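You operate a simulated robot arm through the tools that you are given. There is no shell and no other tool.

Carry out the task below with a simulated robot arm. There is one attempt and no reset: what you move stays moved.

TASK
Put the yellow cone on the orange peg and set tension 6.
Fine: blue cone in drawer one, shut. Set down upright: blue thread cone.

It is judged by the outcome, as a careful person would: the job done as asked, and still so three seconds after it is handed in. It fails if anything else is knocked over, pushed out of place, dropped, spilled or broken.

THE ROBOT
A 7-joint arm with a two-finger gripper, fixed in place. Base frame: the origin is on the floor under the middle of its stand, x ahead of it, y to its left, z up; the work surface is at about z = 0.76. Lengths are in m, angles in degrees, forces in N, time in s.
With the tool pointing down near the work surface it reaches from about 0.32 to 0.76 m from the base axis. Its first joint turns from -166.0 to 166.0 degrees. Payload 1.71 kg.
Tool frame: the origin (TCP) lies between the finger pads and is the grasp point; the fingertips stand 0.02 m ahead of it; z points along the fingers, y is the line along which they close. The gripper opens to 0.096 m; its body begins 0.113 m behind the TCP.
Orientation is that of the tool frame in the base frame, as a unit quaternion [x, y, z, w]. With the fingers straight down and closing along the base's y, the tool's x points along the base's -x, its y along +y and its z along -z.

THE INTERFACE
- The arm moves only by the tool nudge_tool. Its argument "commands" is a list of rows, each a list of 6 numbers: the shift along the base's x, y, z in mm, then the turn, a rotation vector about the base's x, y, z in degrees. In form: [[dx, dy, dz, rx, ry, rz], ...]. A call has 1 to 20 rows; each row shifts and turns the commanded pose from where the row before left it. "grip" is the finger opening in mm, from 0 to 96, set as the call begins (left out, the last holds). Each row takes 0.2 s and may step no farther than 0.05 m and 8.6 degrees from the row before; otherwise, or with a gripper value out of range, the whole call is refused. Where a pose cannot be reached the arm comes as near as it can. A force on the tool above 40 N (or 10 N above the force at the start of the call, whichever is more), or a blocked arm, ends the call early, and 0.2 s more pass. The fingers move at their own pace (about 0.153 m/s each) and stop on an object; they squeeze with about 33 N. The grip force told is the motor's: it shows also when the fingers shut on nothing. Time passes only in rows, and 0.2 s behind the last, so rows that do not move let the fingers close. It gives the time, the measured TCP pose, the force on the tool (base axes), the opening and the grip force at its end, in the units of the frame above (readings bear some noise), with the torque about the TCP (base axes, N m) and any sound that the robot's microphone picked up.
- Cameras (640 x 400 px; columns grow to the right, rows downward): "scene" is fixed at [0.4005, -0.4996, 1.3224]; the picture's right is [1.00, 0.01, 0.00], its down [0.01, -0.44, -0.90] and it looks along [-0.01, 0.90, -0.44] (base axes); focal length 311 px, centre (320, 200). "wrist" rides on the gripper at [0.066, 0.014, -0.145] in the tool frame; the picture's right is [-0.21, 0.98, 0.00], its down [-0.88, -0.18, -0.45] and it looks along [-0.44, -0.09, 0.90] (tool axes); focal length 275 px, centre (320, 200). There is no depth. A picture from a camera that has moved, and an enlarged one, comes with that camera's place and axes in the base frame and with its lens.
- camera(camera): a new picture of that camera. The clock stands still meanwhile.
- lift_body(by): moves the trunk up (or, below 0, down) by that many m; the arm rides with it, the base frame stays. It gives what a move gives, with no picture.
- inspect(camera, box): a new picture of the part [left, top, right, bottom] of that camera's present view, enlarged. The clock stands still meanwhile.
- sign_off(): hands the job in; it is judged then, once.

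Places have to be worked out from the pictures, the camera data and where the tool is seen. Open the gripper and draw the arm clear of the work before you hand the job in, unless the task says otherwise.

The tools are called after "Request:" as name(argument=value, ...) on one line, values as JSON. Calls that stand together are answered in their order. nudge_tool: Moves the arm, as the interface text tells. Its arguments: {"type":"object","properties":{"commands":{"type":"array","items":{"type":"array","items":{"type":"number"}}},"grip":{"type":"number"}},"required":["commands"]} The other tools are called the same way: lift_body (by) moves the trunk up or down; camera (camera) takes a picture; inspect (camera, box) takes an enlarged picture of a part of a camera's view; sign_off () hands the job in.

At the start:

```text
clock: 0.0
tcp_pos: [0.4728, 0.2179, 1.1394]
tcp_rot: [0.0, 1.0, 0.0, -0.001]
ft_force: [0.4, 0.4, -0.1]
wrist_torque: [0.02, 0.02, 0.0]
finger_gap: 0.0959
gripper_force: 0.1
trunk travel left (down, up): [-0.2, 0.186]
```

scene: 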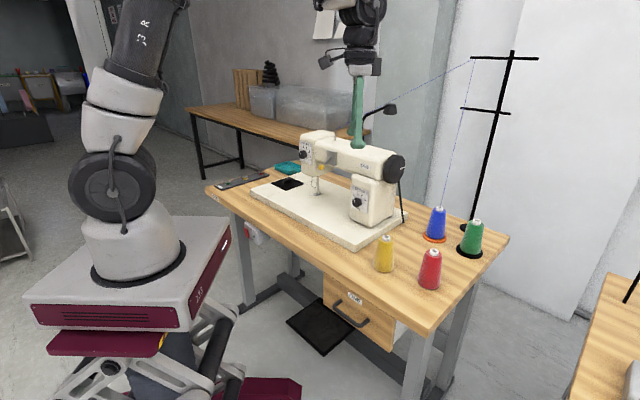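
wrist: 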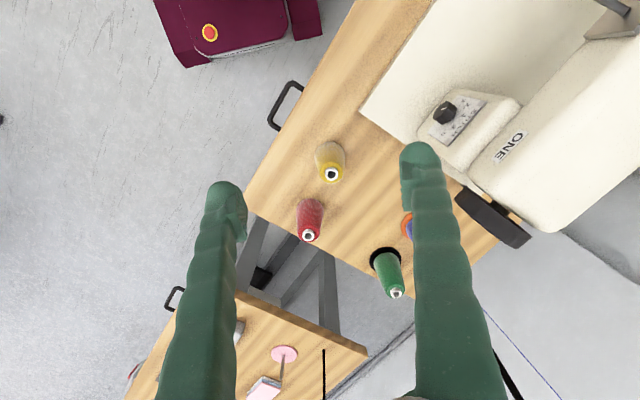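

I'll start by looking closely at the scene: the cones, drawer and tension dial.

Request:
inspect(camera="scene", box=[340, 180, 520, 300])

Request:
inspect(camera="scene", box=[290, 120, 420, 230])

Request:
inspect(camera="scene", box=[280, 240, 440, 360])

Request:
inspect(camera="wrist", box=[400, 60, 560, 180])

Request:
inspect(camera="wrist", box=[240, 100, 480, 300])

```text
3.33 times, centred on (430, 240) of scene
camera zoom: at [0.4005, -0.4996, 1.3224], right [1.0, 0.01, 0.0], down [0.01, -0.44, -0.9], along [-0.01, 0.9, -0.44], focal length 1036 px, centre (-47, 67)
```

zoom: 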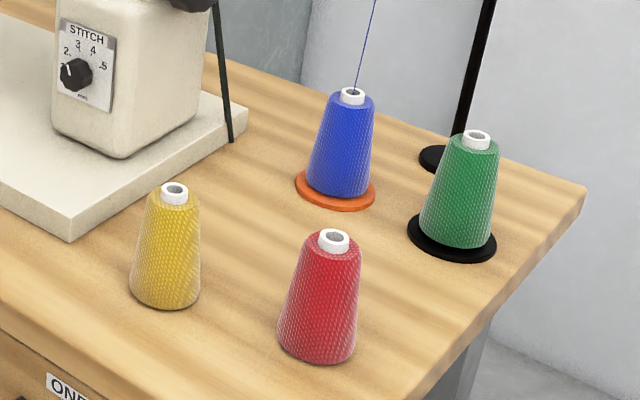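

```text
3.64 times, centred on (355, 175) of scene
camera zoom: at [0.4005, -0.4996, 1.3224], right [1.0, 0.01, 0.0], down [0.01, -0.44, -0.9], along [-0.01, 0.9, -0.44], focal length 1130 px, centre (193, 291)
```

zoom: 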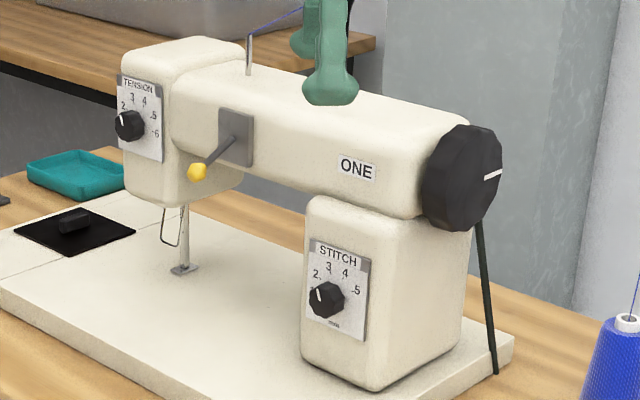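

```text
3.33 times, centred on (360, 300) of scene
camera zoom: at [0.4005, -0.4996, 1.3224], right [1.0, 0.01, 0.0], down [0.01, -0.44, -0.9], along [-0.01, 0.9, -0.44], focal length 1036 px, centre (187, -133)
```

zoom: 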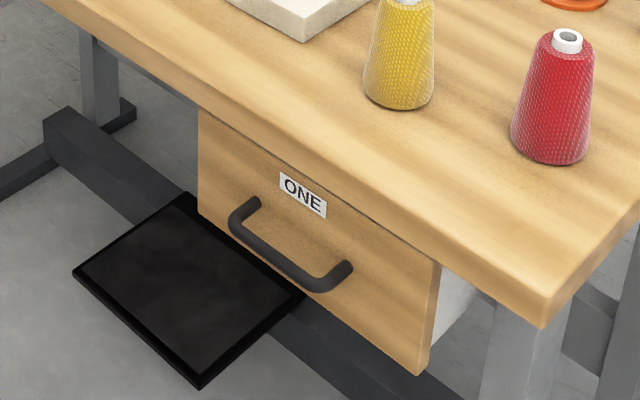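

```text
3.33 times, centred on (480, 120) of wrist
camera zoom: at [0.4085, 0.2322, 1.2838], right [0.21, 0.98, 0.0], down [0.88, -0.18, 0.44], along [0.43, -0.09, -0.9], focal length 918 px, centre (-213, 467)
```

zoom: 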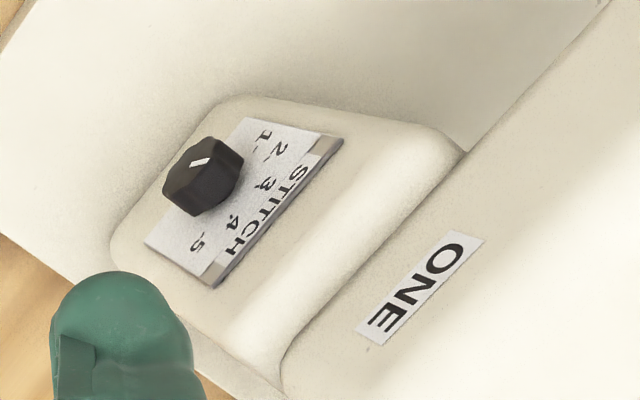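

```text
2.00 times, centred on (360, 200) of wrist
camera zoom: at [0.4085, 0.2322, 1.2838], right [0.21, 0.98, 0.0], down [0.88, -0.18, 0.44], along [0.43, -0.09, -0.9], focal length 551 px, centre (240, 200)
```

zoom: 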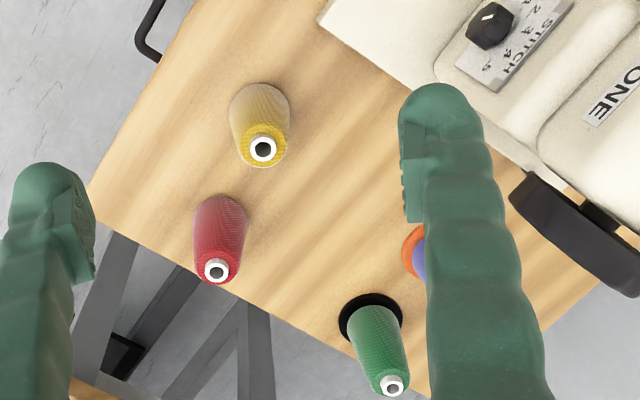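

The cones, the drawer labelled ONE and the machine are visible. I'll zoom further on the tension dial, the pegs and the drawer for detail.

Request:
inspect(camera="scene", box=[290, 136, 322, 172])

Request:
inspect(camera="scene", box=[410, 195, 490, 255])

Request:
inspect(camera="scene", box=[200, 150, 330, 250])

Request:
inspect(camera="scene", box=[320, 265, 420, 355])

Request:
inspect(camera="wrist", box=[120, 260, 380, 400])

Request:
inspect(camera="wrist", box=[140, 0, 400, 160])

```text
11.11 times, centred on (306, 154) of scene
camera zoom: at [0.4005, -0.4996, 1.3224], right [1.0, 0.01, 0.0], down [0.01, -0.44, -0.9], along [-0.01, 0.9, -0.44], focal length 3452 px, centre (476, 711)
```

zoom: 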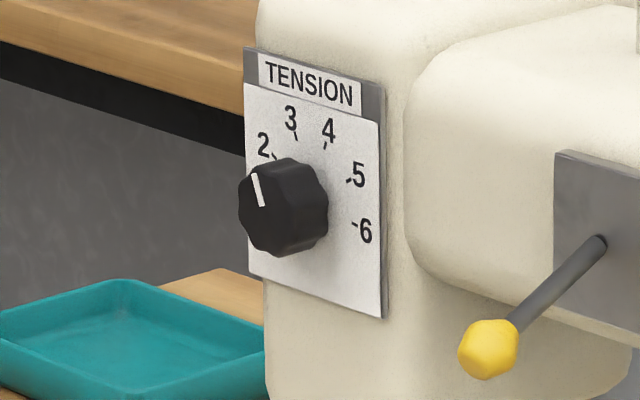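

```text
6.67 times, centred on (450, 225) of scene
camera zoom: at [0.4005, -0.4996, 1.3224], right [1.0, 0.01, 0.0], down [0.01, -0.44, -0.9], along [-0.01, 0.9, -0.44], focal length 2071 px, centre (-547, 33)
```

zoom: 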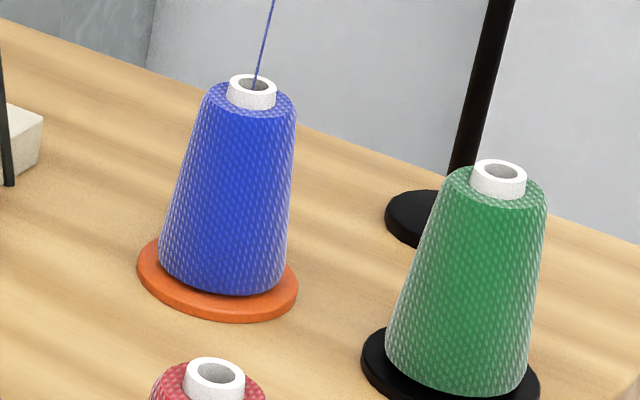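

```text
4.00 times, centred on (265, 200) of scene
camera zoom: at [0.4005, -0.4996, 1.3224], right [1.0, 0.01, 0.0], down [0.01, -0.44, -0.9], along [-0.01, 0.9, -0.44], focal length 1243 px, centre (540, 200)
```

zoom: 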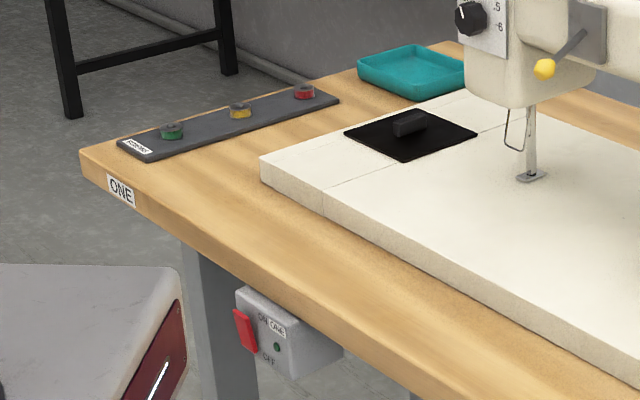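

```text
4.44 times, centred on (370, 310) of scene
camera zoom: at [0.4005, -0.4996, 1.3224], right [1.0, 0.01, 0.0], down [0.01, -0.44, -0.9], along [-0.01, 0.9, -0.44], focal length 1381 px, centre (98, -289)
```

zoom: 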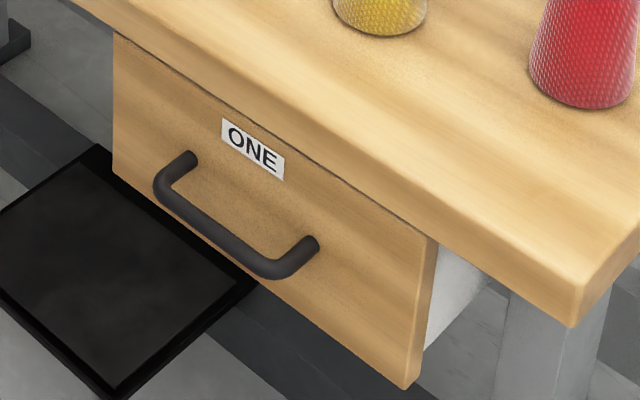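

```text
2.46 times, centred on (250, 330) of wrist
camera zoom: at [0.4085, 0.2322, 1.2838], right [0.21, 0.98, 0.0], down [0.88, -0.18, 0.44], along [0.43, -0.09, -0.9], focal length 678 px, centre (492, -120)
```

zoom: 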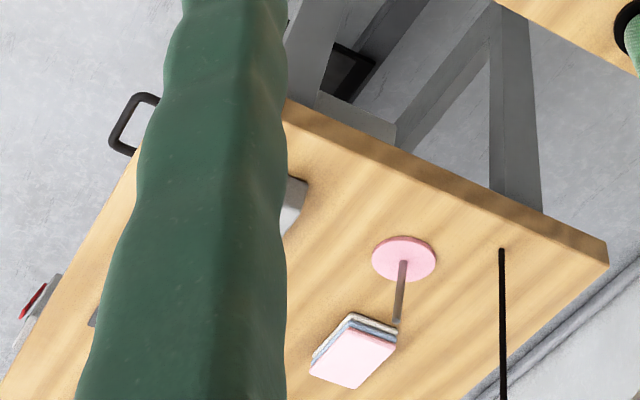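

```text
2.46 times, centred on (270, 80) of wrist
camera zoom: at [0.4085, 0.2322, 1.2838], right [0.21, 0.98, 0.0], down [0.88, -0.18, 0.44], along [0.43, -0.09, -0.9], focal length 678 px, centre (443, 495)
```

zoom: 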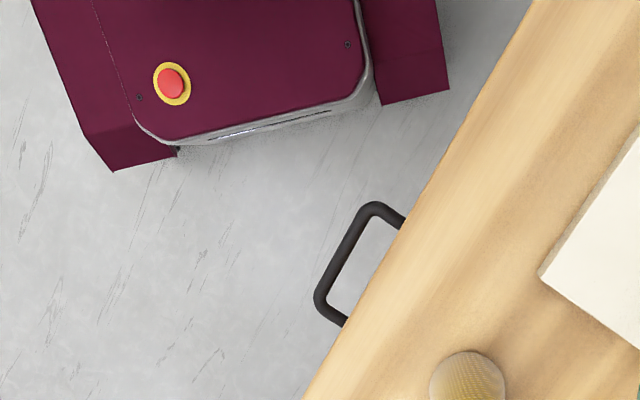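

The dial currently reads just below 2 and needs to go to 6 (clockwise). I'll look at the gripper itself to learn its finger dimensions.

Request:
inspect(camera="scene", box=[310, 0, 430, 160])

Request:
inspect(camera="wrist", box=[150, 130, 490, 400])

```text
2.50 times, centred on (370, 80) of scene
camera zoom: at [0.4005, -0.4996, 1.3224], right [1.0, 0.01, 0.0], down [0.01, -0.44, -0.9], along [-0.01, 0.9, -0.44], focal length 777 px, centre (195, 500)
```

zoom: 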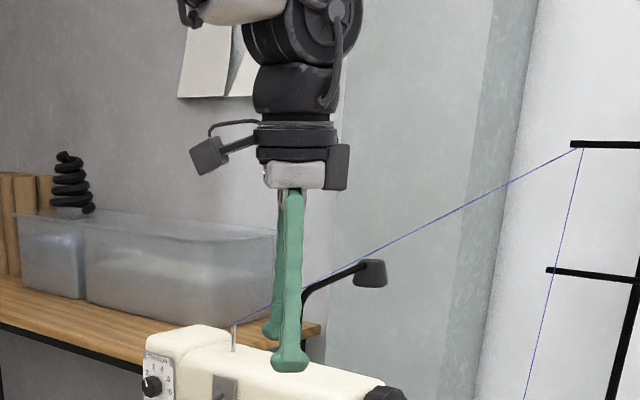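

```text
1.48 times, centred on (320, 265) of wrist
camera zoom: at [0.4085, 0.2322, 1.2838], right [0.21, 0.98, 0.0], down [0.88, -0.18, 0.44], along [0.43, -0.09, -0.9], focal length 408 px, centre (320, 104)
```

zoom: 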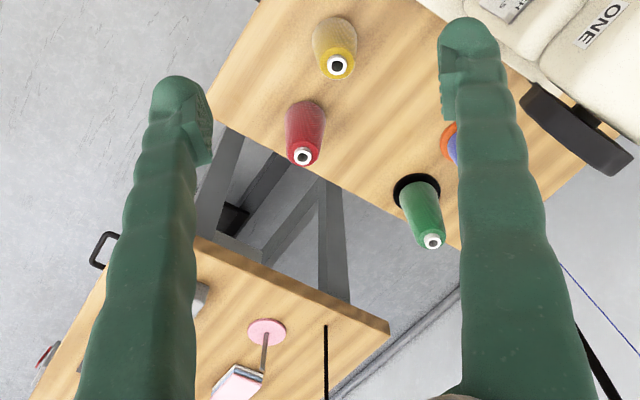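

Dial steps look like about 40° each and the drawer pulls out along (-0.7,-0.7). I'll turn the tool so the fingers close along the drawer's pull axis and move to above the floor side of the handle to see it close.

Request:
nudge_tool(commands=[[-15, -28, -20, 0, 0, -7.5], [-15, -28, -20, 0, 0, -7.5], [-15, -28, -20, 0, 0, -7.5], [-15, -28, -20, 0, 0, -7.5], [-15, -28, -20, 0, 0, -7.5], [-15, -28, -20, 0, 0, -7.5], [0, 0, 0, 0, 0, 0]], grip=50)

Request:
camera(camera="wrist")

Request:
camera(camera="scene")

```text
clock: 1.6
tcp_pos: [0.3643, 0.0484, 1.0259]
tcp_rot: [0.383, 0.924, -0.003, 0.006]
ft_force: [0.8, 0.6, -0.2]
wrist_torque: [-0.04, 0.02, -0.03]
finger_gap: 0.0502
gripper_force: 0.0
trunk travel left (down, up): [-0.2, 0.186]
```

```text
taken
camera wrist: at [0.3278, 0.1066, 1.1693], right [0.84, 0.55, 0.0], down [0.48, -0.75, 0.46], along [0.25, -0.38, -0.89], focal length 275 px, centre (320, 200)
```

wrist: 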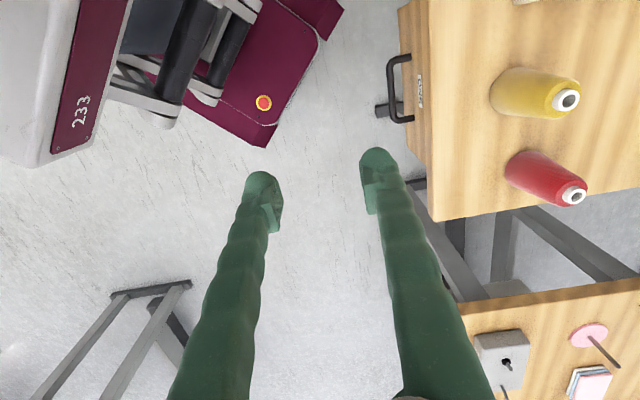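

```text
taken
```

scene: 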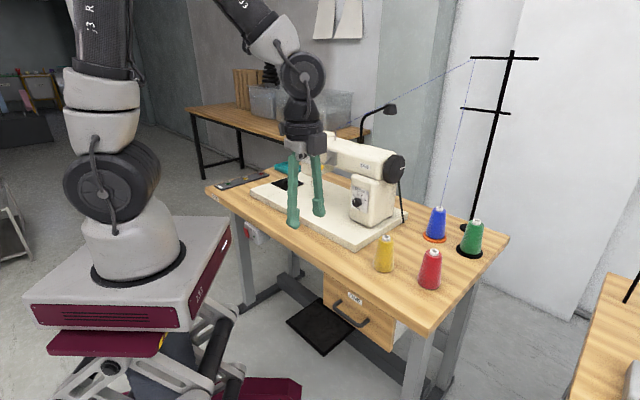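

The measured TCP is about 18 mm off the commanded x; I'll wait a moment to see whether that is lag.

Request:
nudge_tool(commands=[[0, 0, 0, 0, 0, 0], [0, 0, 0, 0, 0, 0]])

Request:
inspect(camera="wrist", box=[360, 20, 480, 140])

```text
clock: 2.2
tcp_pos: [0.3633, 0.05, 1.0266]
tcp_rot: [0.382, 0.924, -0.002, 0.006]
ft_force: [-0.9, 0.2, -0.6]
wrist_torque: [0.0, 0.03, -0.01]
finger_gap: 0.0497
gripper_force: 0.1
trunk travel left (down, up): [-0.2, 0.186]
```

```text
3.33 times, centred on (420, 80) of wrist
camera zoom: at [0.3277, 0.1069, 1.1695], right [0.84, 0.55, 0.0], down [0.49, -0.74, 0.46], along [0.25, -0.38, -0.89], focal length 918 px, centre (-13, 600)
```

zoom: 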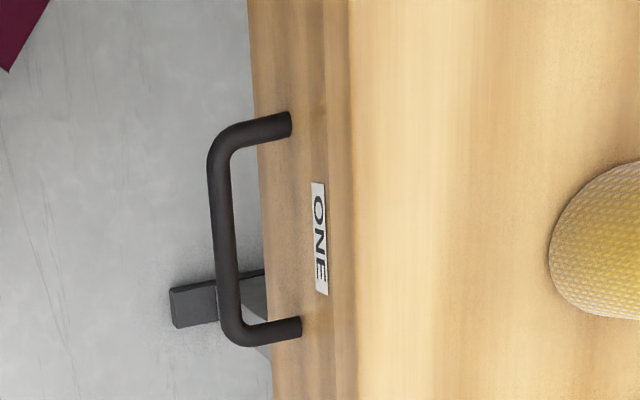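

The offset seems to be a near-base reach effect. The handle bar appears centred near (0.465, 0.132, 0.655), about 10 cm long and standing ~3.5 cm off the front. I'll go down on the robot side while tilting the tool to face the drawer.

Request:
nudge_tool(commands=[[2, 2, -36, 5.3, -5.3, 0], [2, 2, -36, 5.3, -5.3, 0], [2, 2, -36, 5.3, -5.3, 0], [2, 2, -36, 5.3, -5.3, 0], [2, 2, -36, 5.3, -5.3, 0], [2, 2, -36, 5.3, -5.3, 0], [0, 0, 0, 0, 0, 0]], grip=26)

Request:
camera(camera="wrist")

Request:
camera(camera="scene")

```text
clock: 3.8
tcp_pos: [0.4161, 0.0603, 0.8135]
tcp_rot: [0.356, 0.853, 0.351, 0.152]
ft_force: [0.2, -0.6, -0.1]
wrist_torque: [-0.02, 0.04, 0.0]
finger_gap: 0.026
gripper_force: 0.0
out of reach, approached as far as the arm can: row 3, 4, 5
trunk travel left (down, up): [-0.2, 0.186]
```

```text
taken
camera wrist: at [0.3046, 0.0427, 0.9243], right [0.63, 0.34, 0.69], down [0.3, -0.94, 0.19], along [0.72, 0.08, -0.69], focal length 275 px, centre (320, 200)
```

wrist: 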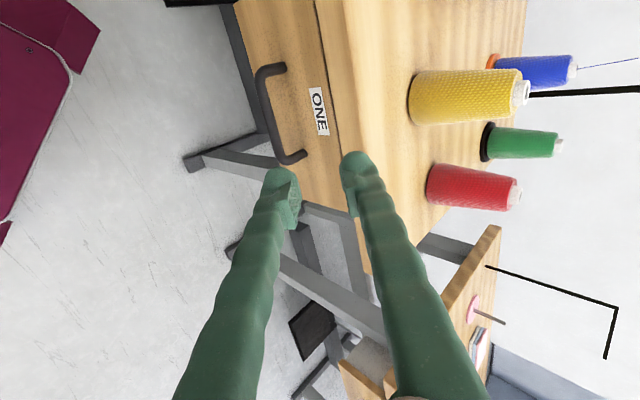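

```text
taken
```

scene: 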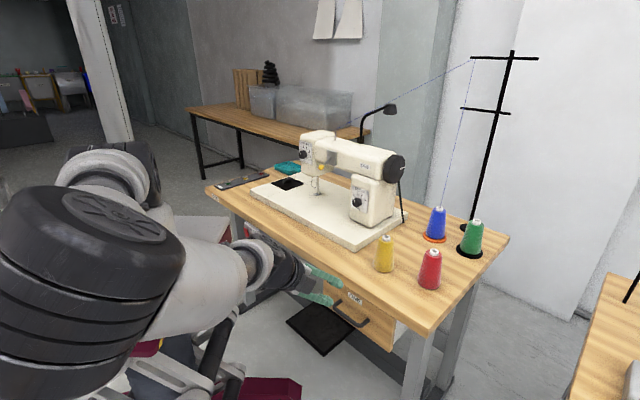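

The tool now faces the drawer at ~45° tilt, but the measured pose again differs from the commanded sum. I'll hold still once and check how measured pose settles.

Request:
nudge_tool(commands=[[0, 0, 0, 0, 0, 0], [0, 0, 0, 0, 0, 0]])

Request:
nudge_tool(commands=[[0, 0, -20, 0, 0, 0], [0, 0, 0, 0, 0, 0], [0, 0, 0, 0, 0, 0]])

```text
clock: 4.4
tcp_pos: [0.4169, 0.0594, 0.8149]
tcp_rot: [0.356, 0.853, 0.35, 0.153]
ft_force: [0.2, -0.2, 0.0]
wrist_torque: [-0.01, 0.03, -0.02]
finger_gap: 0.026
gripper_force: 0.0
trunk travel left (down, up): [-0.2, 0.186]
```

```text
clock: 5.2
tcp_pos: [0.4168, 0.0587, 0.7924]
tcp_rot: [0.356, 0.852, 0.351, 0.153]
ft_force: [-0.6, -0.8, -1.3]
wrist_torque: [0.0, -0.01, 0.02]
finger_gap: 0.0257
gripper_force: 0.1
trunk travel left (down, up): [-0.2, 0.186]
```

Motion tracks well. Triangulating three wrist views puts the handle bar at about x+y = 0.583, z ≈ 0.677, centre (0.453, 0.130). I'll tilt to 60° and go to a pre-grasp point 6 cm short of it.

Request:
nudge_tool(commands=[[-2, 8, -27, 5.3, -5.3, 0], [-2, 9, -27, 5.3, -5.3, 0], [-1, 9, -26, 0, 0, 0], [0, 0, 0, 0, 0, 0]], grip=26)

Request:
camera(camera="wrist")

Request:
camera(camera="scene")

```text
clock: 6.2
tcp_pos: [0.4112, 0.0846, 0.7116]
tcp_rot: [0.335, 0.799, 0.459, 0.197]
ft_force: [-1.0, -0.3, -0.2]
wrist_torque: [-0.02, -0.03, -0.02]
finger_gap: 0.0262
gripper_force: 0.1
trunk travel left (down, up): [-0.2, 0.186]
```

```text
taken
camera wrist: at [0.2819, 0.05, 0.794], right [0.49, 0.2, 0.85], down [0.27, -0.96, 0.07], along [0.83, 0.19, -0.52], focal length 275 px, centre (320, 200)
```

wrist: 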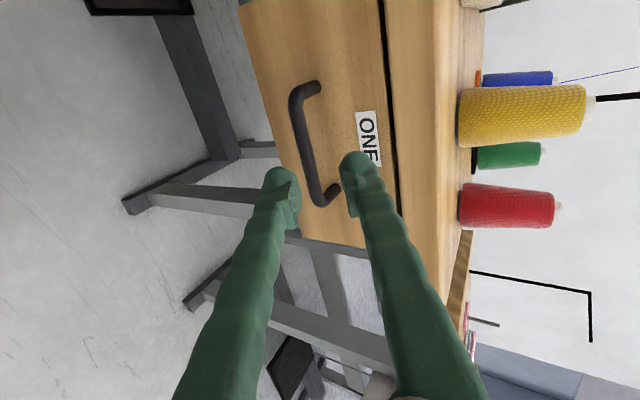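

```text
taken
```

scene: 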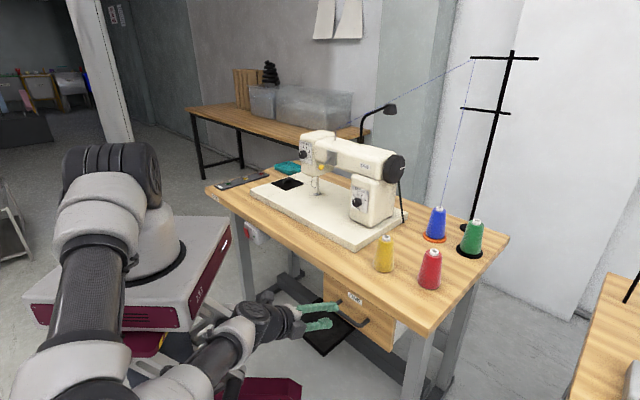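

The gripper is nearly aligned; the bar appears ~9 mm below the tool axis. I'll zoom both cameras to verify before advancing.

Request:
inspect(camera="scene", box=[270, 270, 400, 360])

Request:
inspect(camera="wrist", box=[240, 60, 420, 240])

```text
4.44 times, centred on (335, 315) of scene
camera zoom: at [0.4005, -0.4996, 1.3224], right [1.0, 0.01, 0.0], down [0.01, -0.44, -0.9], along [-0.01, 0.9, -0.44], focal length 1381 px, centre (253, -311)
```

zoom: 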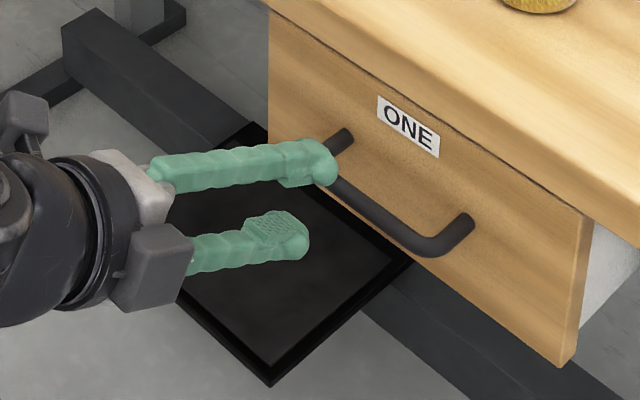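

```text
2.22 times, centred on (330, 150) of wrist
camera zoom: at [0.2819, 0.05, 0.794], right [0.49, 0.2, 0.85], down [0.27, -0.96, 0.07], along [0.83, 0.19, -0.52], focal length 612 px, centre (298, 311)
```

zoom: 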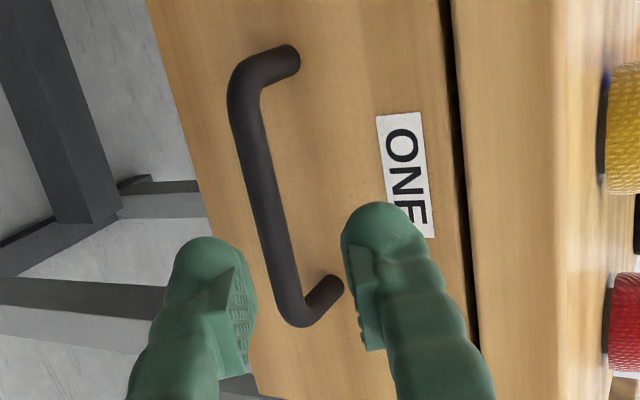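

The bar is ~10 mm toward the lower finger. I'll shift that much and advance 40 mm along the tool axis.

Request:
nudge_tool(commands=[[-3.5, -3.5, -8.7, 0, 0, 0], [12, 12, -10, 0, 0, 0], [12.5, 12.5, -10, 0, 0, 0], [0, 0, 0, 0, 0, 0]], grip=28)

Request:
inspect(camera="wrist", box=[240, 60, 420, 240])

Request:
inspect(camera="scene", box=[270, 270, 400, 360])

```text
clock: 7.2
tcp_pos: [0.4316, 0.1052, 0.6835]
tcp_rot: [0.335, 0.798, 0.46, 0.198]
ft_force: [-0.1, 0.4, 0.1]
wrist_torque: [0.01, 0.0, -0.02]
finger_gap: 0.028
gripper_force: 0.0
trunk travel left (down, up): [-0.2, 0.186]
```

```text
2.22 times, centred on (330, 150) of wrist
camera zoom: at [0.302, 0.0704, 0.7655], right [0.49, 0.2, 0.85], down [0.27, -0.96, 0.07], along [0.83, 0.19, -0.52], focal length 612 px, centre (298, 311)
```

zoom: 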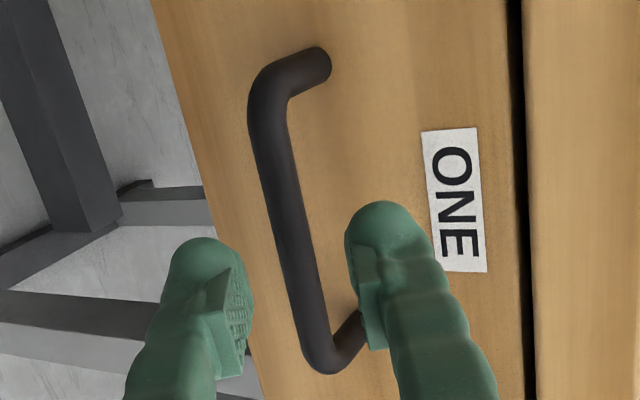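

```text
4.44 times, centred on (335, 315) of scene
camera zoom: at [0.4005, -0.4996, 1.3224], right [1.0, 0.01, 0.0], down [0.01, -0.44, -0.9], along [-0.01, 0.9, -0.44], focal length 1381 px, centre (253, -311)
```

zoom: 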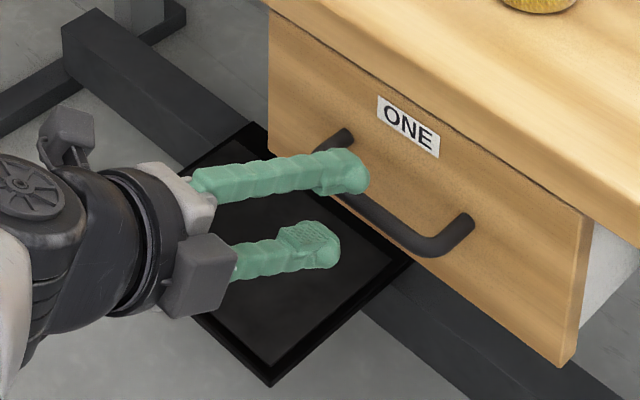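

The bar is now centred between the fingers. I'll advance another 20 mm along the tool axis and check again.

Request:
nudge_tool(commands=[[6, 6, -5, 0, 0, 0], [6, 6, -5, 0, 0, 0], [0, 0, 0, 0, 0, 0]])

Request:
inspect(camera="wrist", box=[240, 60, 420, 240])

Request:
inspect(camera="scene", box=[290, 280, 390, 350])

```text
clock: 8.0
tcp_pos: [0.444, 0.1166, 0.6718]
tcp_rot: [0.335, 0.799, 0.459, 0.197]
ft_force: [-0.3, 0.5, -0.6]
wrist_torque: [0.01, 0.02, 0.0]
finger_gap: 0.0279
gripper_force: 0.0
trunk travel left (down, up): [-0.2, 0.186]
```

```text
2.22 times, centred on (330, 150) of wrist
camera zoom: at [0.3147, 0.0823, 0.7549], right [0.49, 0.2, 0.85], down [0.27, -0.96, 0.07], along [0.83, 0.19, -0.52], focal length 612 px, centre (298, 311)
```

zoom: 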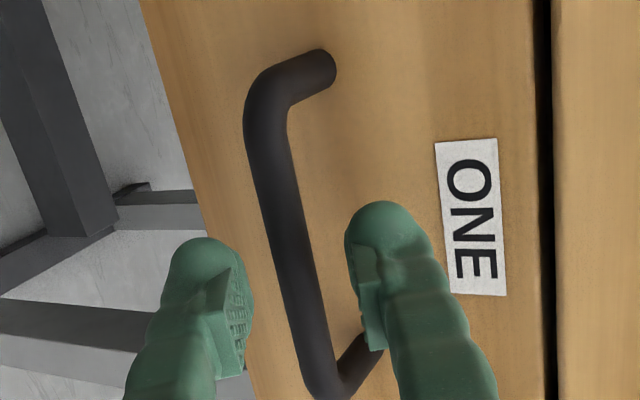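

```text
5.71 times, centred on (340, 315) of scene
camera zoom: at [0.4005, -0.4996, 1.3224], right [1.0, 0.01, 0.0], down [0.01, -0.44, -0.9], along [-0.01, 0.9, -0.44], focal length 1775 px, centre (206, -457)
```

zoom: 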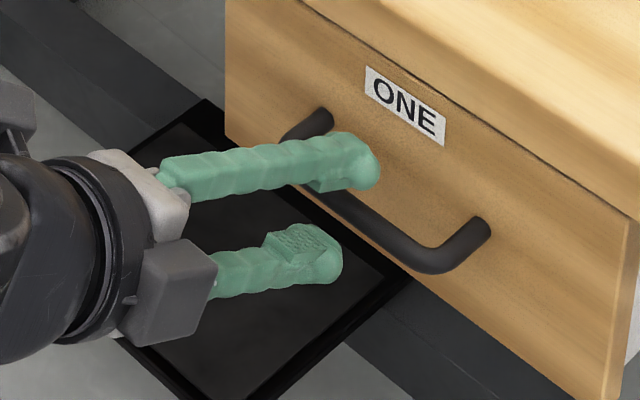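

Combining both views, the bar is about 3 cm ahead of the TCP (1 cm ahead of the tips). Advancing 20 mm in small steps.

Request:
nudge_tool(commands=[[3, 3, -2.5, 0, 0, 0], [3, 3, -2.5, 0, 0, 0], [3, 3, -2.5, 0, 0, 0], [3, 3, -2.5, 0, 0, 0], [0, 0, 0, 0, 0, 0]])

Request:
inspect(camera="wrist", box=[240, 60, 420, 240])

Request:
inspect(camera="scene", box=[290, 280, 390, 350])

```text
clock: 9.2
tcp_pos: [0.4563, 0.1296, 0.661]
tcp_rot: [0.334, 0.799, 0.46, 0.197]
ft_force: [0.3, 0.1, 0.3]
wrist_torque: [-0.01, 0.01, -0.02]
finger_gap: 0.0281
gripper_force: 0.0
trunk travel left (down, up): [-0.2, 0.186]
```

```text
2.22 times, centred on (330, 150) of wrist
camera zoom: at [0.3256, 0.0941, 0.7449], right [0.49, 0.2, 0.85], down [0.27, -0.96, 0.07], along [0.83, 0.19, -0.52], focal length 612 px, centre (298, 311)
```

zoom: 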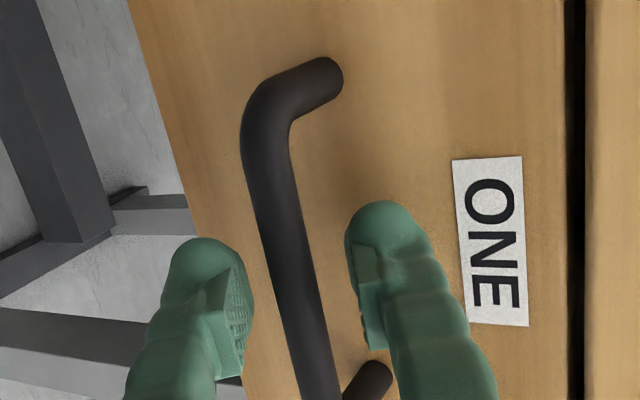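

```text
5.71 times, centred on (340, 315) of scene
camera zoom: at [0.4005, -0.4996, 1.3224], right [1.0, 0.01, 0.0], down [0.01, -0.44, -0.9], along [-0.01, 0.9, -0.44], focal length 1775 px, centre (206, -457)
```

zoom: 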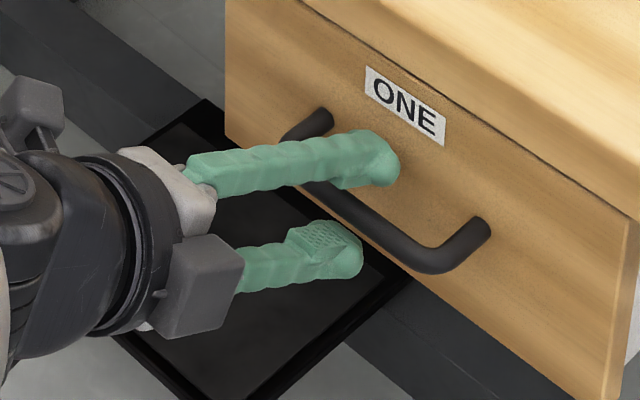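

I'll nudge 2.5 mm toward the bar and close on it; the resulting gap will tell whether the bar is captured.

Request:
nudge_tool(commands=[[-0.9, -0.9, -2.2, 0, 0, 0], [0, 0, 0, 0, 0, 0]])

Request:
nudge_tool(commands=[[0, 0, 0, 0, 0, 0], [0, 0, 0, 0, 0, 0]], grip=6)

```text
clock: 9.8
tcp_pos: [0.4543, 0.1283, 0.6598]
tcp_rot: [0.335, 0.799, 0.46, 0.197]
ft_force: [-0.2, -0.2, 0.0]
wrist_torque: [0.01, 0.03, 0.01]
finger_gap: 0.028
gripper_force: 0.1
trunk travel left (down, up): [-0.2, 0.186]
```

```text
clock: 10.4
tcp_pos: [0.4546, 0.1292, 0.66]
tcp_rot: [0.335, 0.799, 0.459, 0.197]
ft_force: [0.9, 1.1, 5.9]
wrist_torque: [0.06, -0.03, -0.02]
finger_gap: 0.0101
gripper_force: 2.3
trunk travel left (down, up): [-0.2, 0.186]
```

The fingers stopped at 10 mm on the bar, so it's captured. I'll squeeze fully and pull the drawer out along (-0.707,-0.707) a few centimetres.

Request:
nudge_tool(commands=[[0, 0, 0, 0, 0, 0], [-5, -5, 0, 0, 0, 0], [-7, -7, 0, 0, 0, 0], [-7, -7, 0, 0, 0, 0], [-7, -7, 0, 0, 0, 0], [0, 0, 0, 0, 0, 0]], grip=0)

Request:
camera(camera="scene")

```text
clock: 11.8
tcp_pos: [0.4292, 0.1016, 0.661]
tcp_rot: [0.333, 0.798, 0.461, 0.198]
ft_force: [1.7, -1.6, 25.5]
wrist_torque: [0.05, -0.18, -0.11]
finger_gap: 0.0073
gripper_force: 34.9
trunk travel left (down, up): [-0.2, 0.186]
```

```text
taken
```

scene: 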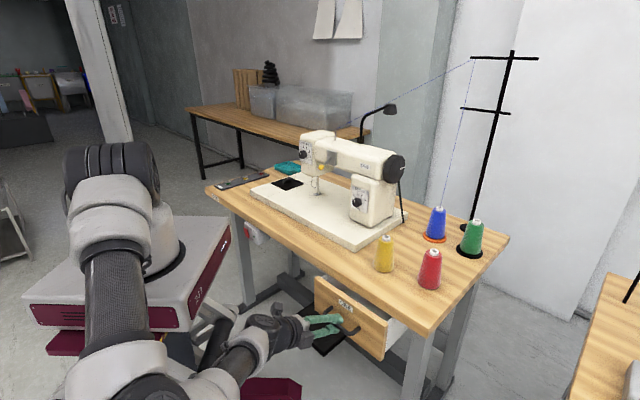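

The drawer is opening (about 3.7 cm so far). I'll relieve the vertical load by raising 2 mm and continue pulling another ~4 cm.

Request:
nudge_tool(commands=[[0, 0, 2.5, 0, 0, 0], [-7, -7, 0, 0, 0, 0], [-7, -7, 0, 0, 0, 0], [-7, -7, 0, 0, 0, 0], [-7, -7, 0, 0, 0, 0], [0, 0, 0, 0, 0, 0]], grip=0)

Request:
camera(camera="scene")

Request:
camera(camera="wrist")

```text
clock: 13.2
tcp_pos: [0.4005, 0.0741, 0.6621]
tcp_rot: [0.334, 0.799, 0.459, 0.197]
ft_force: [-1.6, 0.6, 3.5]
wrist_torque: [-0.2, -0.19, -0.45]
finger_gap: 0.0072
gripper_force: 35.7
trunk travel left (down, up): [-0.2, 0.186]
```

```text
taken
```

scene: 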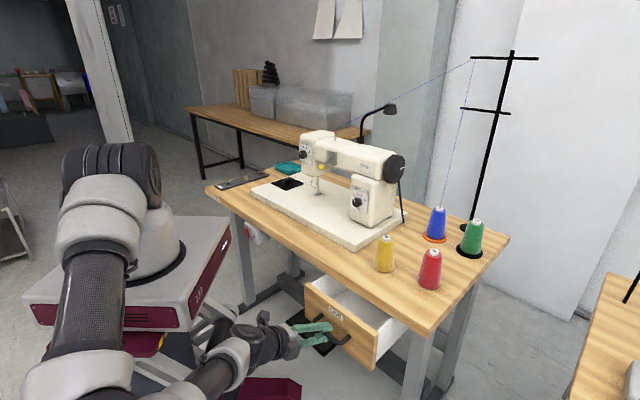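

```text
taken
camera wrist: at [0.2706, 0.0392, 0.7441], right [0.49, 0.2, 0.85], down [0.27, -0.96, 0.07], along [0.83, 0.19, -0.53], focal length 275 px, centre (320, 200)
```

wrist: 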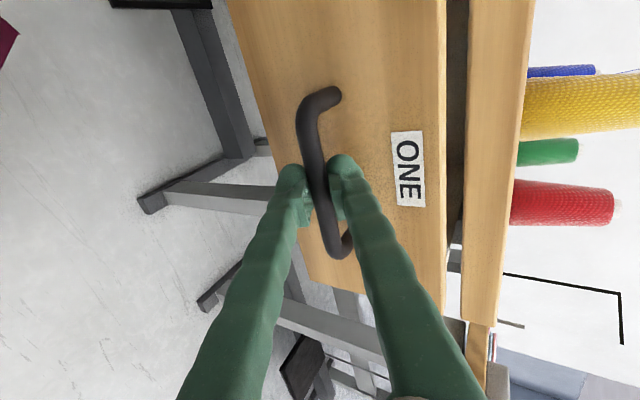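

Good grip, drawer open ~8 cm. Continuing the pull in small steps while watching forces.

Request:
nudge_tool(commands=[[-6, -6, 0, 0, 0, 0], [-6, -6, 0, 0, 0, 0], [-6, -6, 0, 0, 0, 0], [-6, -6, 0, 0, 0, 0], [-6, -6, 0, 0, 0, 0], [0, 0, 0, 0, 0, 0]], grip=0)

Request:
camera(camera="scene")

```text
clock: 14.6
tcp_pos: [0.3694, 0.0433, 0.6609]
tcp_rot: [0.335, 0.799, 0.459, 0.196]
ft_force: [-5.8, 3.8, -18.7]
wrist_torque: [-0.11, 0.01, -0.16]
finger_gap: 0.0074
gripper_force: 33.7
trunk travel left (down, up): [-0.2, 0.186]
```

```text
taken
```

scene: 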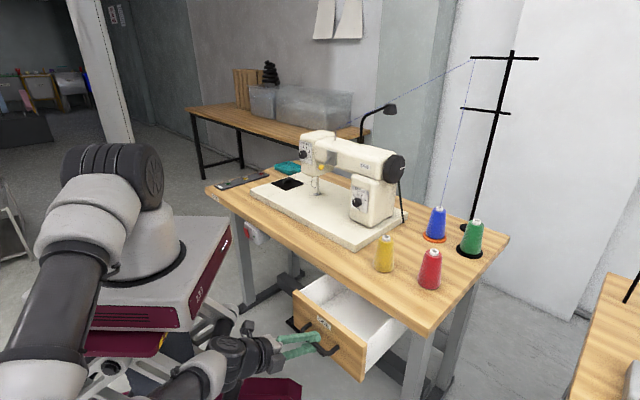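

Now ~12 cm open. I'll relieve the vertical load (lower 2 mm) and pull 3 cm more for comfortable clearance.

Request:
nudge_tool(commands=[[-3, -3, -2, 0, 0, 0], [-6, -6, 0, 0, 0, 0], [-6, -6, 0, 0, 0, 0], [-6, -6, 0, 0, 0, 0], [0, 0, 0, 0, 0, 0]], grip=0)

Request:
camera(camera="scene")

Request:
camera(camera="wrist")

```text
clock: 15.8
tcp_pos: [0.3496, 0.024, 0.6618]
tcp_rot: [0.336, 0.799, 0.458, 0.197]
ft_force: [-5.3, 2.9, -14.7]
wrist_torque: [-0.18, 0.02, -0.19]
finger_gap: 0.0075
gripper_force: 35.2
trunk travel left (down, up): [-0.2, 0.186]
```

```text
taken
```

scene: 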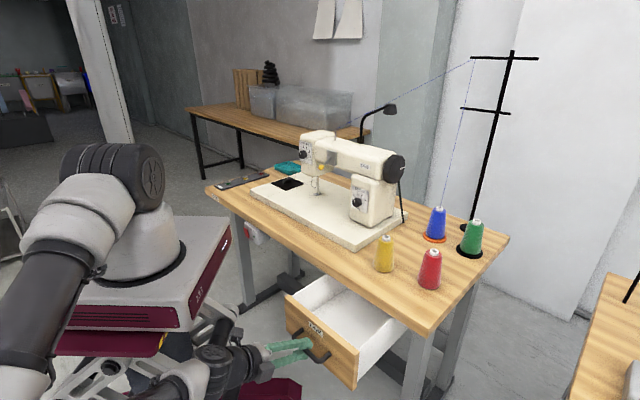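

```text
taken
camera wrist: at [0.2199, -0.0114, 0.7443], right [0.49, 0.2, 0.85], down [0.27, -0.96, 0.07], along [0.83, 0.19, -0.53], focal length 275 px, centre (320, 200)
```

wrist: 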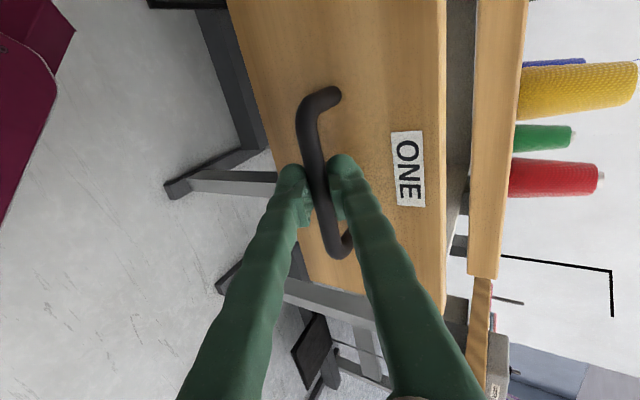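

The drawer is ~15 cm open and empty. I'll open the fingers, back off 2.5 cm along the tool axis, then rise while untilting.

Request:
nudge_tool(commands=[[0, 0, 1, 0, 0, 0], [0, 0, 0, 0, 0, 0], [-5, -5, 4, 0, 0, 0], [-5, -5, 4, 0, 0, 0], [-5, -5, 4, 0, 0, 0], [0, 0, 0, 0, 0, 0]], grip=30)

Request:
inspect(camera="scene", box=[170, 270, 370, 395])

```text
clock: 17.2
tcp_pos: [0.3355, 0.008, 0.674]
tcp_rot: [0.335, 0.799, 0.46, 0.197]
ft_force: [-0.6, -0.6, -0.4]
wrist_torque: [-0.02, -0.01, 0.04]
finger_gap: 0.0298
gripper_force: 0.0
trunk travel left (down, up): [-0.2, 0.186]
```

```text
3.20 times, centred on (270, 332) of scene
camera zoom: at [0.4005, -0.4996, 1.3224], right [1.0, 0.01, 0.0], down [0.01, -0.44, -0.9], along [-0.01, 0.9, -0.44], focal length 994 px, centre (480, -224)
```

zoom: 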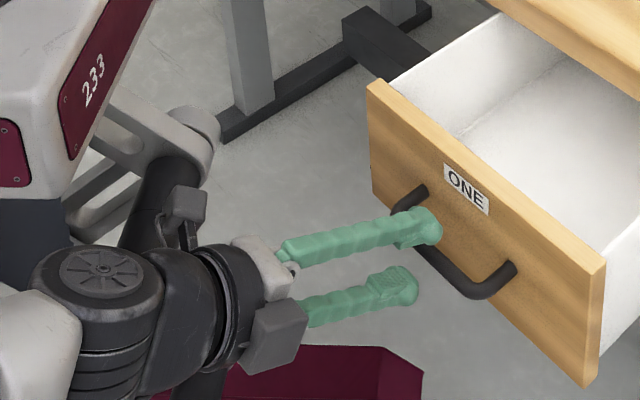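

Released cleanly. I'll rise straight up past the bar and gradually untilt the tool, moving away from the robot's own stand.

Request:
nudge_tool(commands=[[-3, -3, 4, 0, 0, 0], [-2, -2, 14, 0, 0, 0], [0, 0, 18, 0, 0, 0], [0, 0, 18, -5, 5, 0], [3, 3, 20, -5, 5, 0], [5, 5, 25, -5, 5, 0], [5, 5, 30, -5, 5, 0], [5, 5, 30, -5, 5, 0], [0, 0, 0, 0, 0, 0]])

Request:
camera(camera="scene")

Request:
camera(camera="wrist")

```text
clock: 19.2
tcp_pos: [0.3796, 0.0085, 0.8157]
tcp_rot: [0.375, 0.902, 0.193, 0.088]
ft_force: [0.3, 0.2, 0.2]
wrist_torque: [0.02, 0.03, -0.02]
finger_gap: 0.0301
gripper_force: 0.0
out of reach, approached as far as the arm can: row 6, 7
trunk travel left (down, up): [-0.2, 0.186]
```

```text
taken
```

scene: 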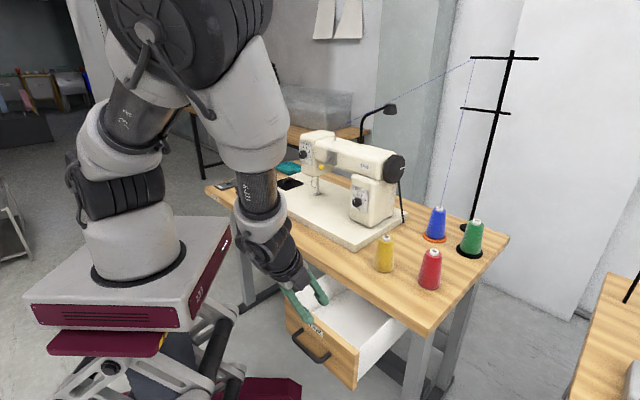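

```text
taken
camera wrist: at [0.2993, 0.0241, 0.9506], right [0.77, 0.48, 0.41], down [0.36, -0.87, 0.34], along [0.52, -0.12, -0.85], focal length 275 px, centre (320, 200)
```

wrist: 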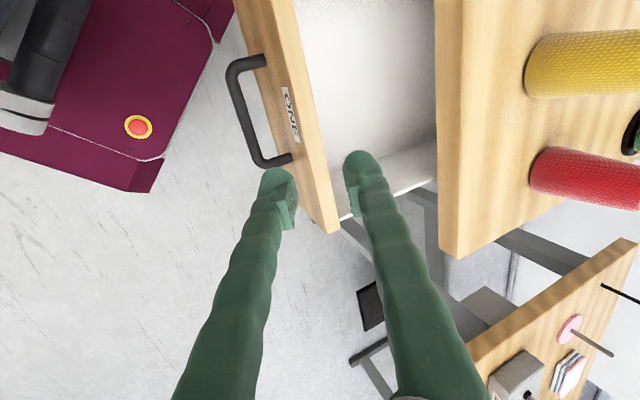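

Drawer is open and clear. For the far blue cone I'll use a tool tilted ~30° toward (0.7,0.7) with fingers closing along (−0.7,0.7). I'll roll the tool 90° about its own axis while rising toward a viewing point above the table.

Request:
nudge_tool(commands=[[5, 5, 30, -2.49, -2.31, 7.45], [15, 10, 30, -2.49, -2.31, 7.45], [20, 15, 25, -2.49, -2.31, 7.45], [20, 15, 20, -2.49, -2.31, 7.45], [20, 15, 20, -2.49, -2.31, 7.45], [20, 15, 20, -2.49, -2.31, 7.45], [20, 15, 20, -2.49, -2.31, 7.45], [20, 15, 20, -2.49, -2.31, 7.45], [20, 15, 10, -2.49, -2.31, 7.45], [20, 15, 10, -2.49, -2.31, 7.45], [20, 15, 5, -2.49, -2.31, 7.45], [0, 0, 0, 3.5, -3.5, 0], [0, 0, 0, 0, 0, 0]], grip=70)

Request:
camera(camera="scene")

Request:
camera(camera="wrist")

```text
clock: 22.0
tcp_pos: [0.5774, 0.1574, 1.0221]
tcp_rot: [-0.37, 0.893, 0.091, 0.237]
ft_force: [-1.1, 0.3, -0.5]
wrist_torque: [0.03, 0.01, 0.01]
finger_gap: 0.0701
gripper_force: 0.1
trunk travel left (down, up): [-0.2, 0.186]
```

```text
taken
```

scene: 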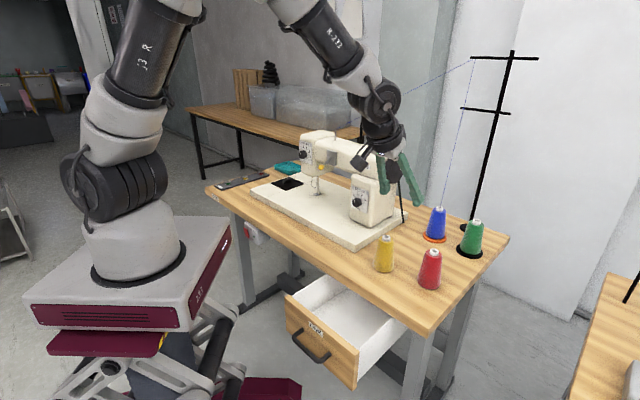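

```text
taken
camera wrist: at [0.4769, 0.0785, 1.1158], right [-0.56, 0.82, 0.09], down [0.51, 0.26, 0.82], along [0.65, 0.51, -0.57], focal length 275 px, centre (320, 200)
```

wrist: 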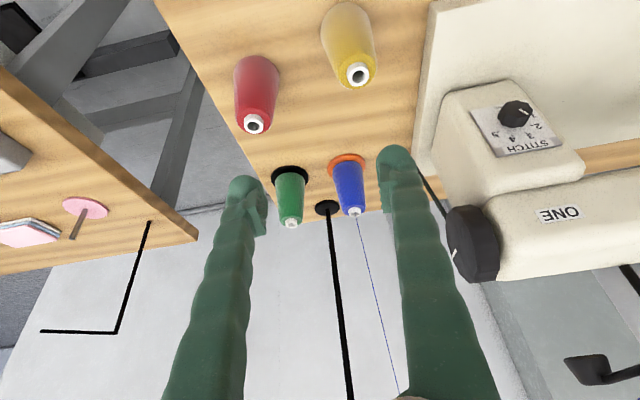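

The roll worked and both blue and green cones are visible between the fingers. I'll zoom in for accurate positions.

Request:
inspect(camera="wrist", box=[240, 120, 400, 240])

Request:
inspect(camera="wrist", box=[220, 0, 400, 140])

```text
3.33 times, centred on (320, 180) of wrist
camera zoom: at [0.4769, 0.0785, 1.1158], right [-0.56, 0.82, 0.09], down [0.51, 0.26, 0.82], along [0.65, 0.51, -0.57], focal length 918 px, centre (320, 267)
```

zoom: 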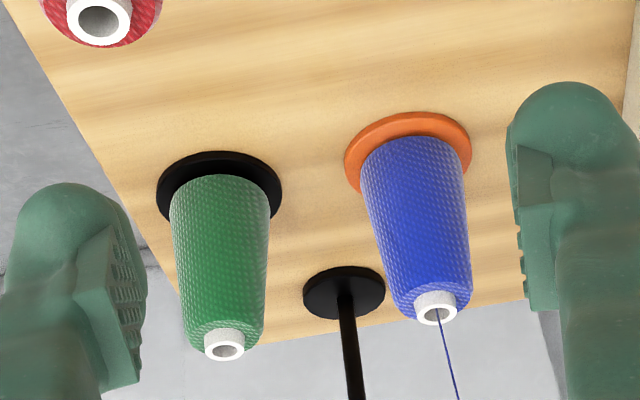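

```text
2.86 times, centred on (310, 70) of wrist
camera zoom: at [0.4769, 0.0785, 1.1158], right [-0.56, 0.82, 0.09], down [0.51, 0.26, 0.82], along [0.65, 0.51, -0.57], focal length 786 px, centre (349, 571)
```

zoom: 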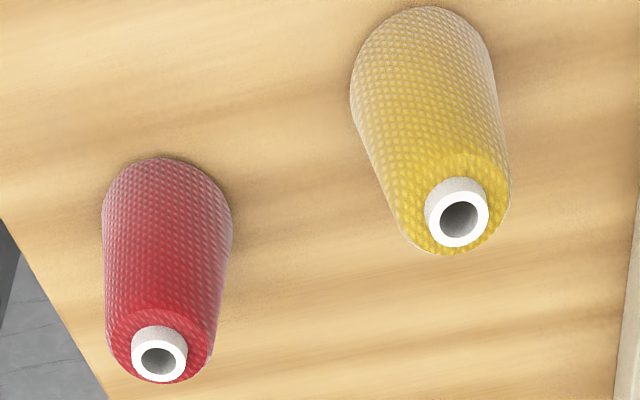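

Blue cone estimated at about (0.769, 0.377), top z ≈ 0.867; yellow top at (0.571, 0.217, 0.864). I'll move in toward a pre-grasp point for the blue cone, keeping clear of the handwheel.

Request:
nudge_tool(commands=[[31, 38, -5, 0, 0, 0], [31, 38, -5, 0, 0, 0], [31, 38, -5, 0, 0, 0], [30, 38, -5, 0, 0, 0], [0, 0, 0, 0, 0, 0]], grip=72)

Request:
camera(camera="wrist")

Request:
camera(camera="scene")

```text
clock: 23.2
tcp_pos: [0.6981, 0.3096, 1.0028]
tcp_rot: [-0.37, 0.894, 0.091, 0.237]
ft_force: [0.4, 0.8, 0.3]
wrist_torque: [-0.01, 0.0, 0.01]
finger_gap: 0.072
gripper_force: 0.2
trunk travel left (down, up): [-0.2, 0.186]
```

```text
taken
camera wrist: at [0.5983, 0.2299, 1.0954], right [-0.56, 0.82, 0.09], down [0.51, 0.26, 0.82], along [0.65, 0.51, -0.57], focal length 275 px, centre (320, 200)
```

wrist: 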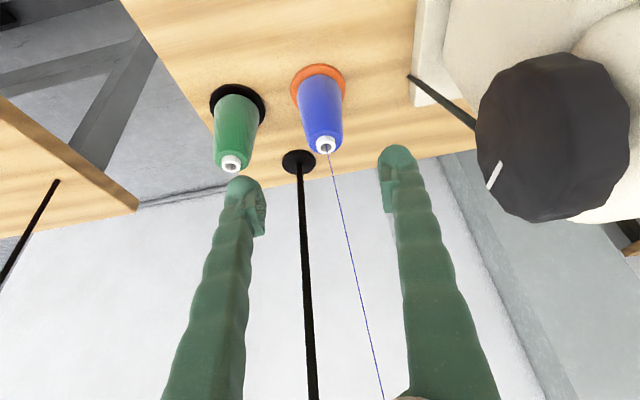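

```text
taken
```

scene: 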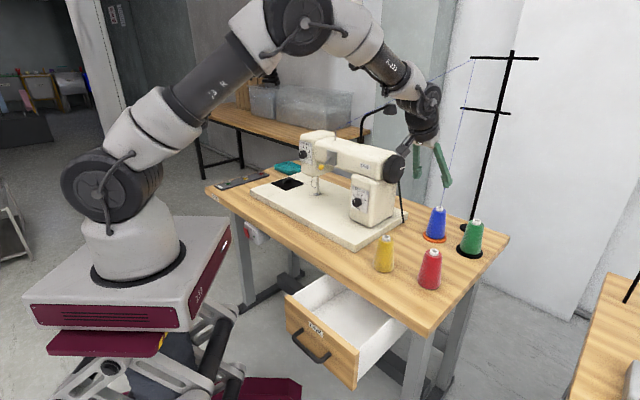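

I'll zoom on the blue cone from this nearer view to refine its location.

Request:
inspect(camera="wrist", box=[190, 50, 370, 180])

```text
3.08 times, centred on (280, 115) of wrist
camera zoom: at [0.5983, 0.2299, 1.0954], right [-0.56, 0.82, 0.09], down [0.51, 0.26, 0.82], along [0.65, 0.51, -0.57], focal length 847 px, centre (443, 462)
```

zoom: 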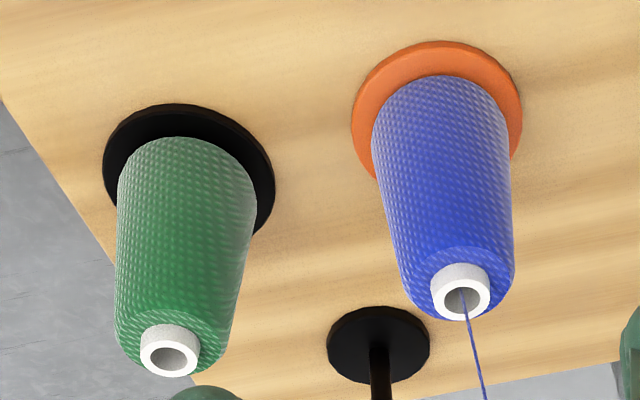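

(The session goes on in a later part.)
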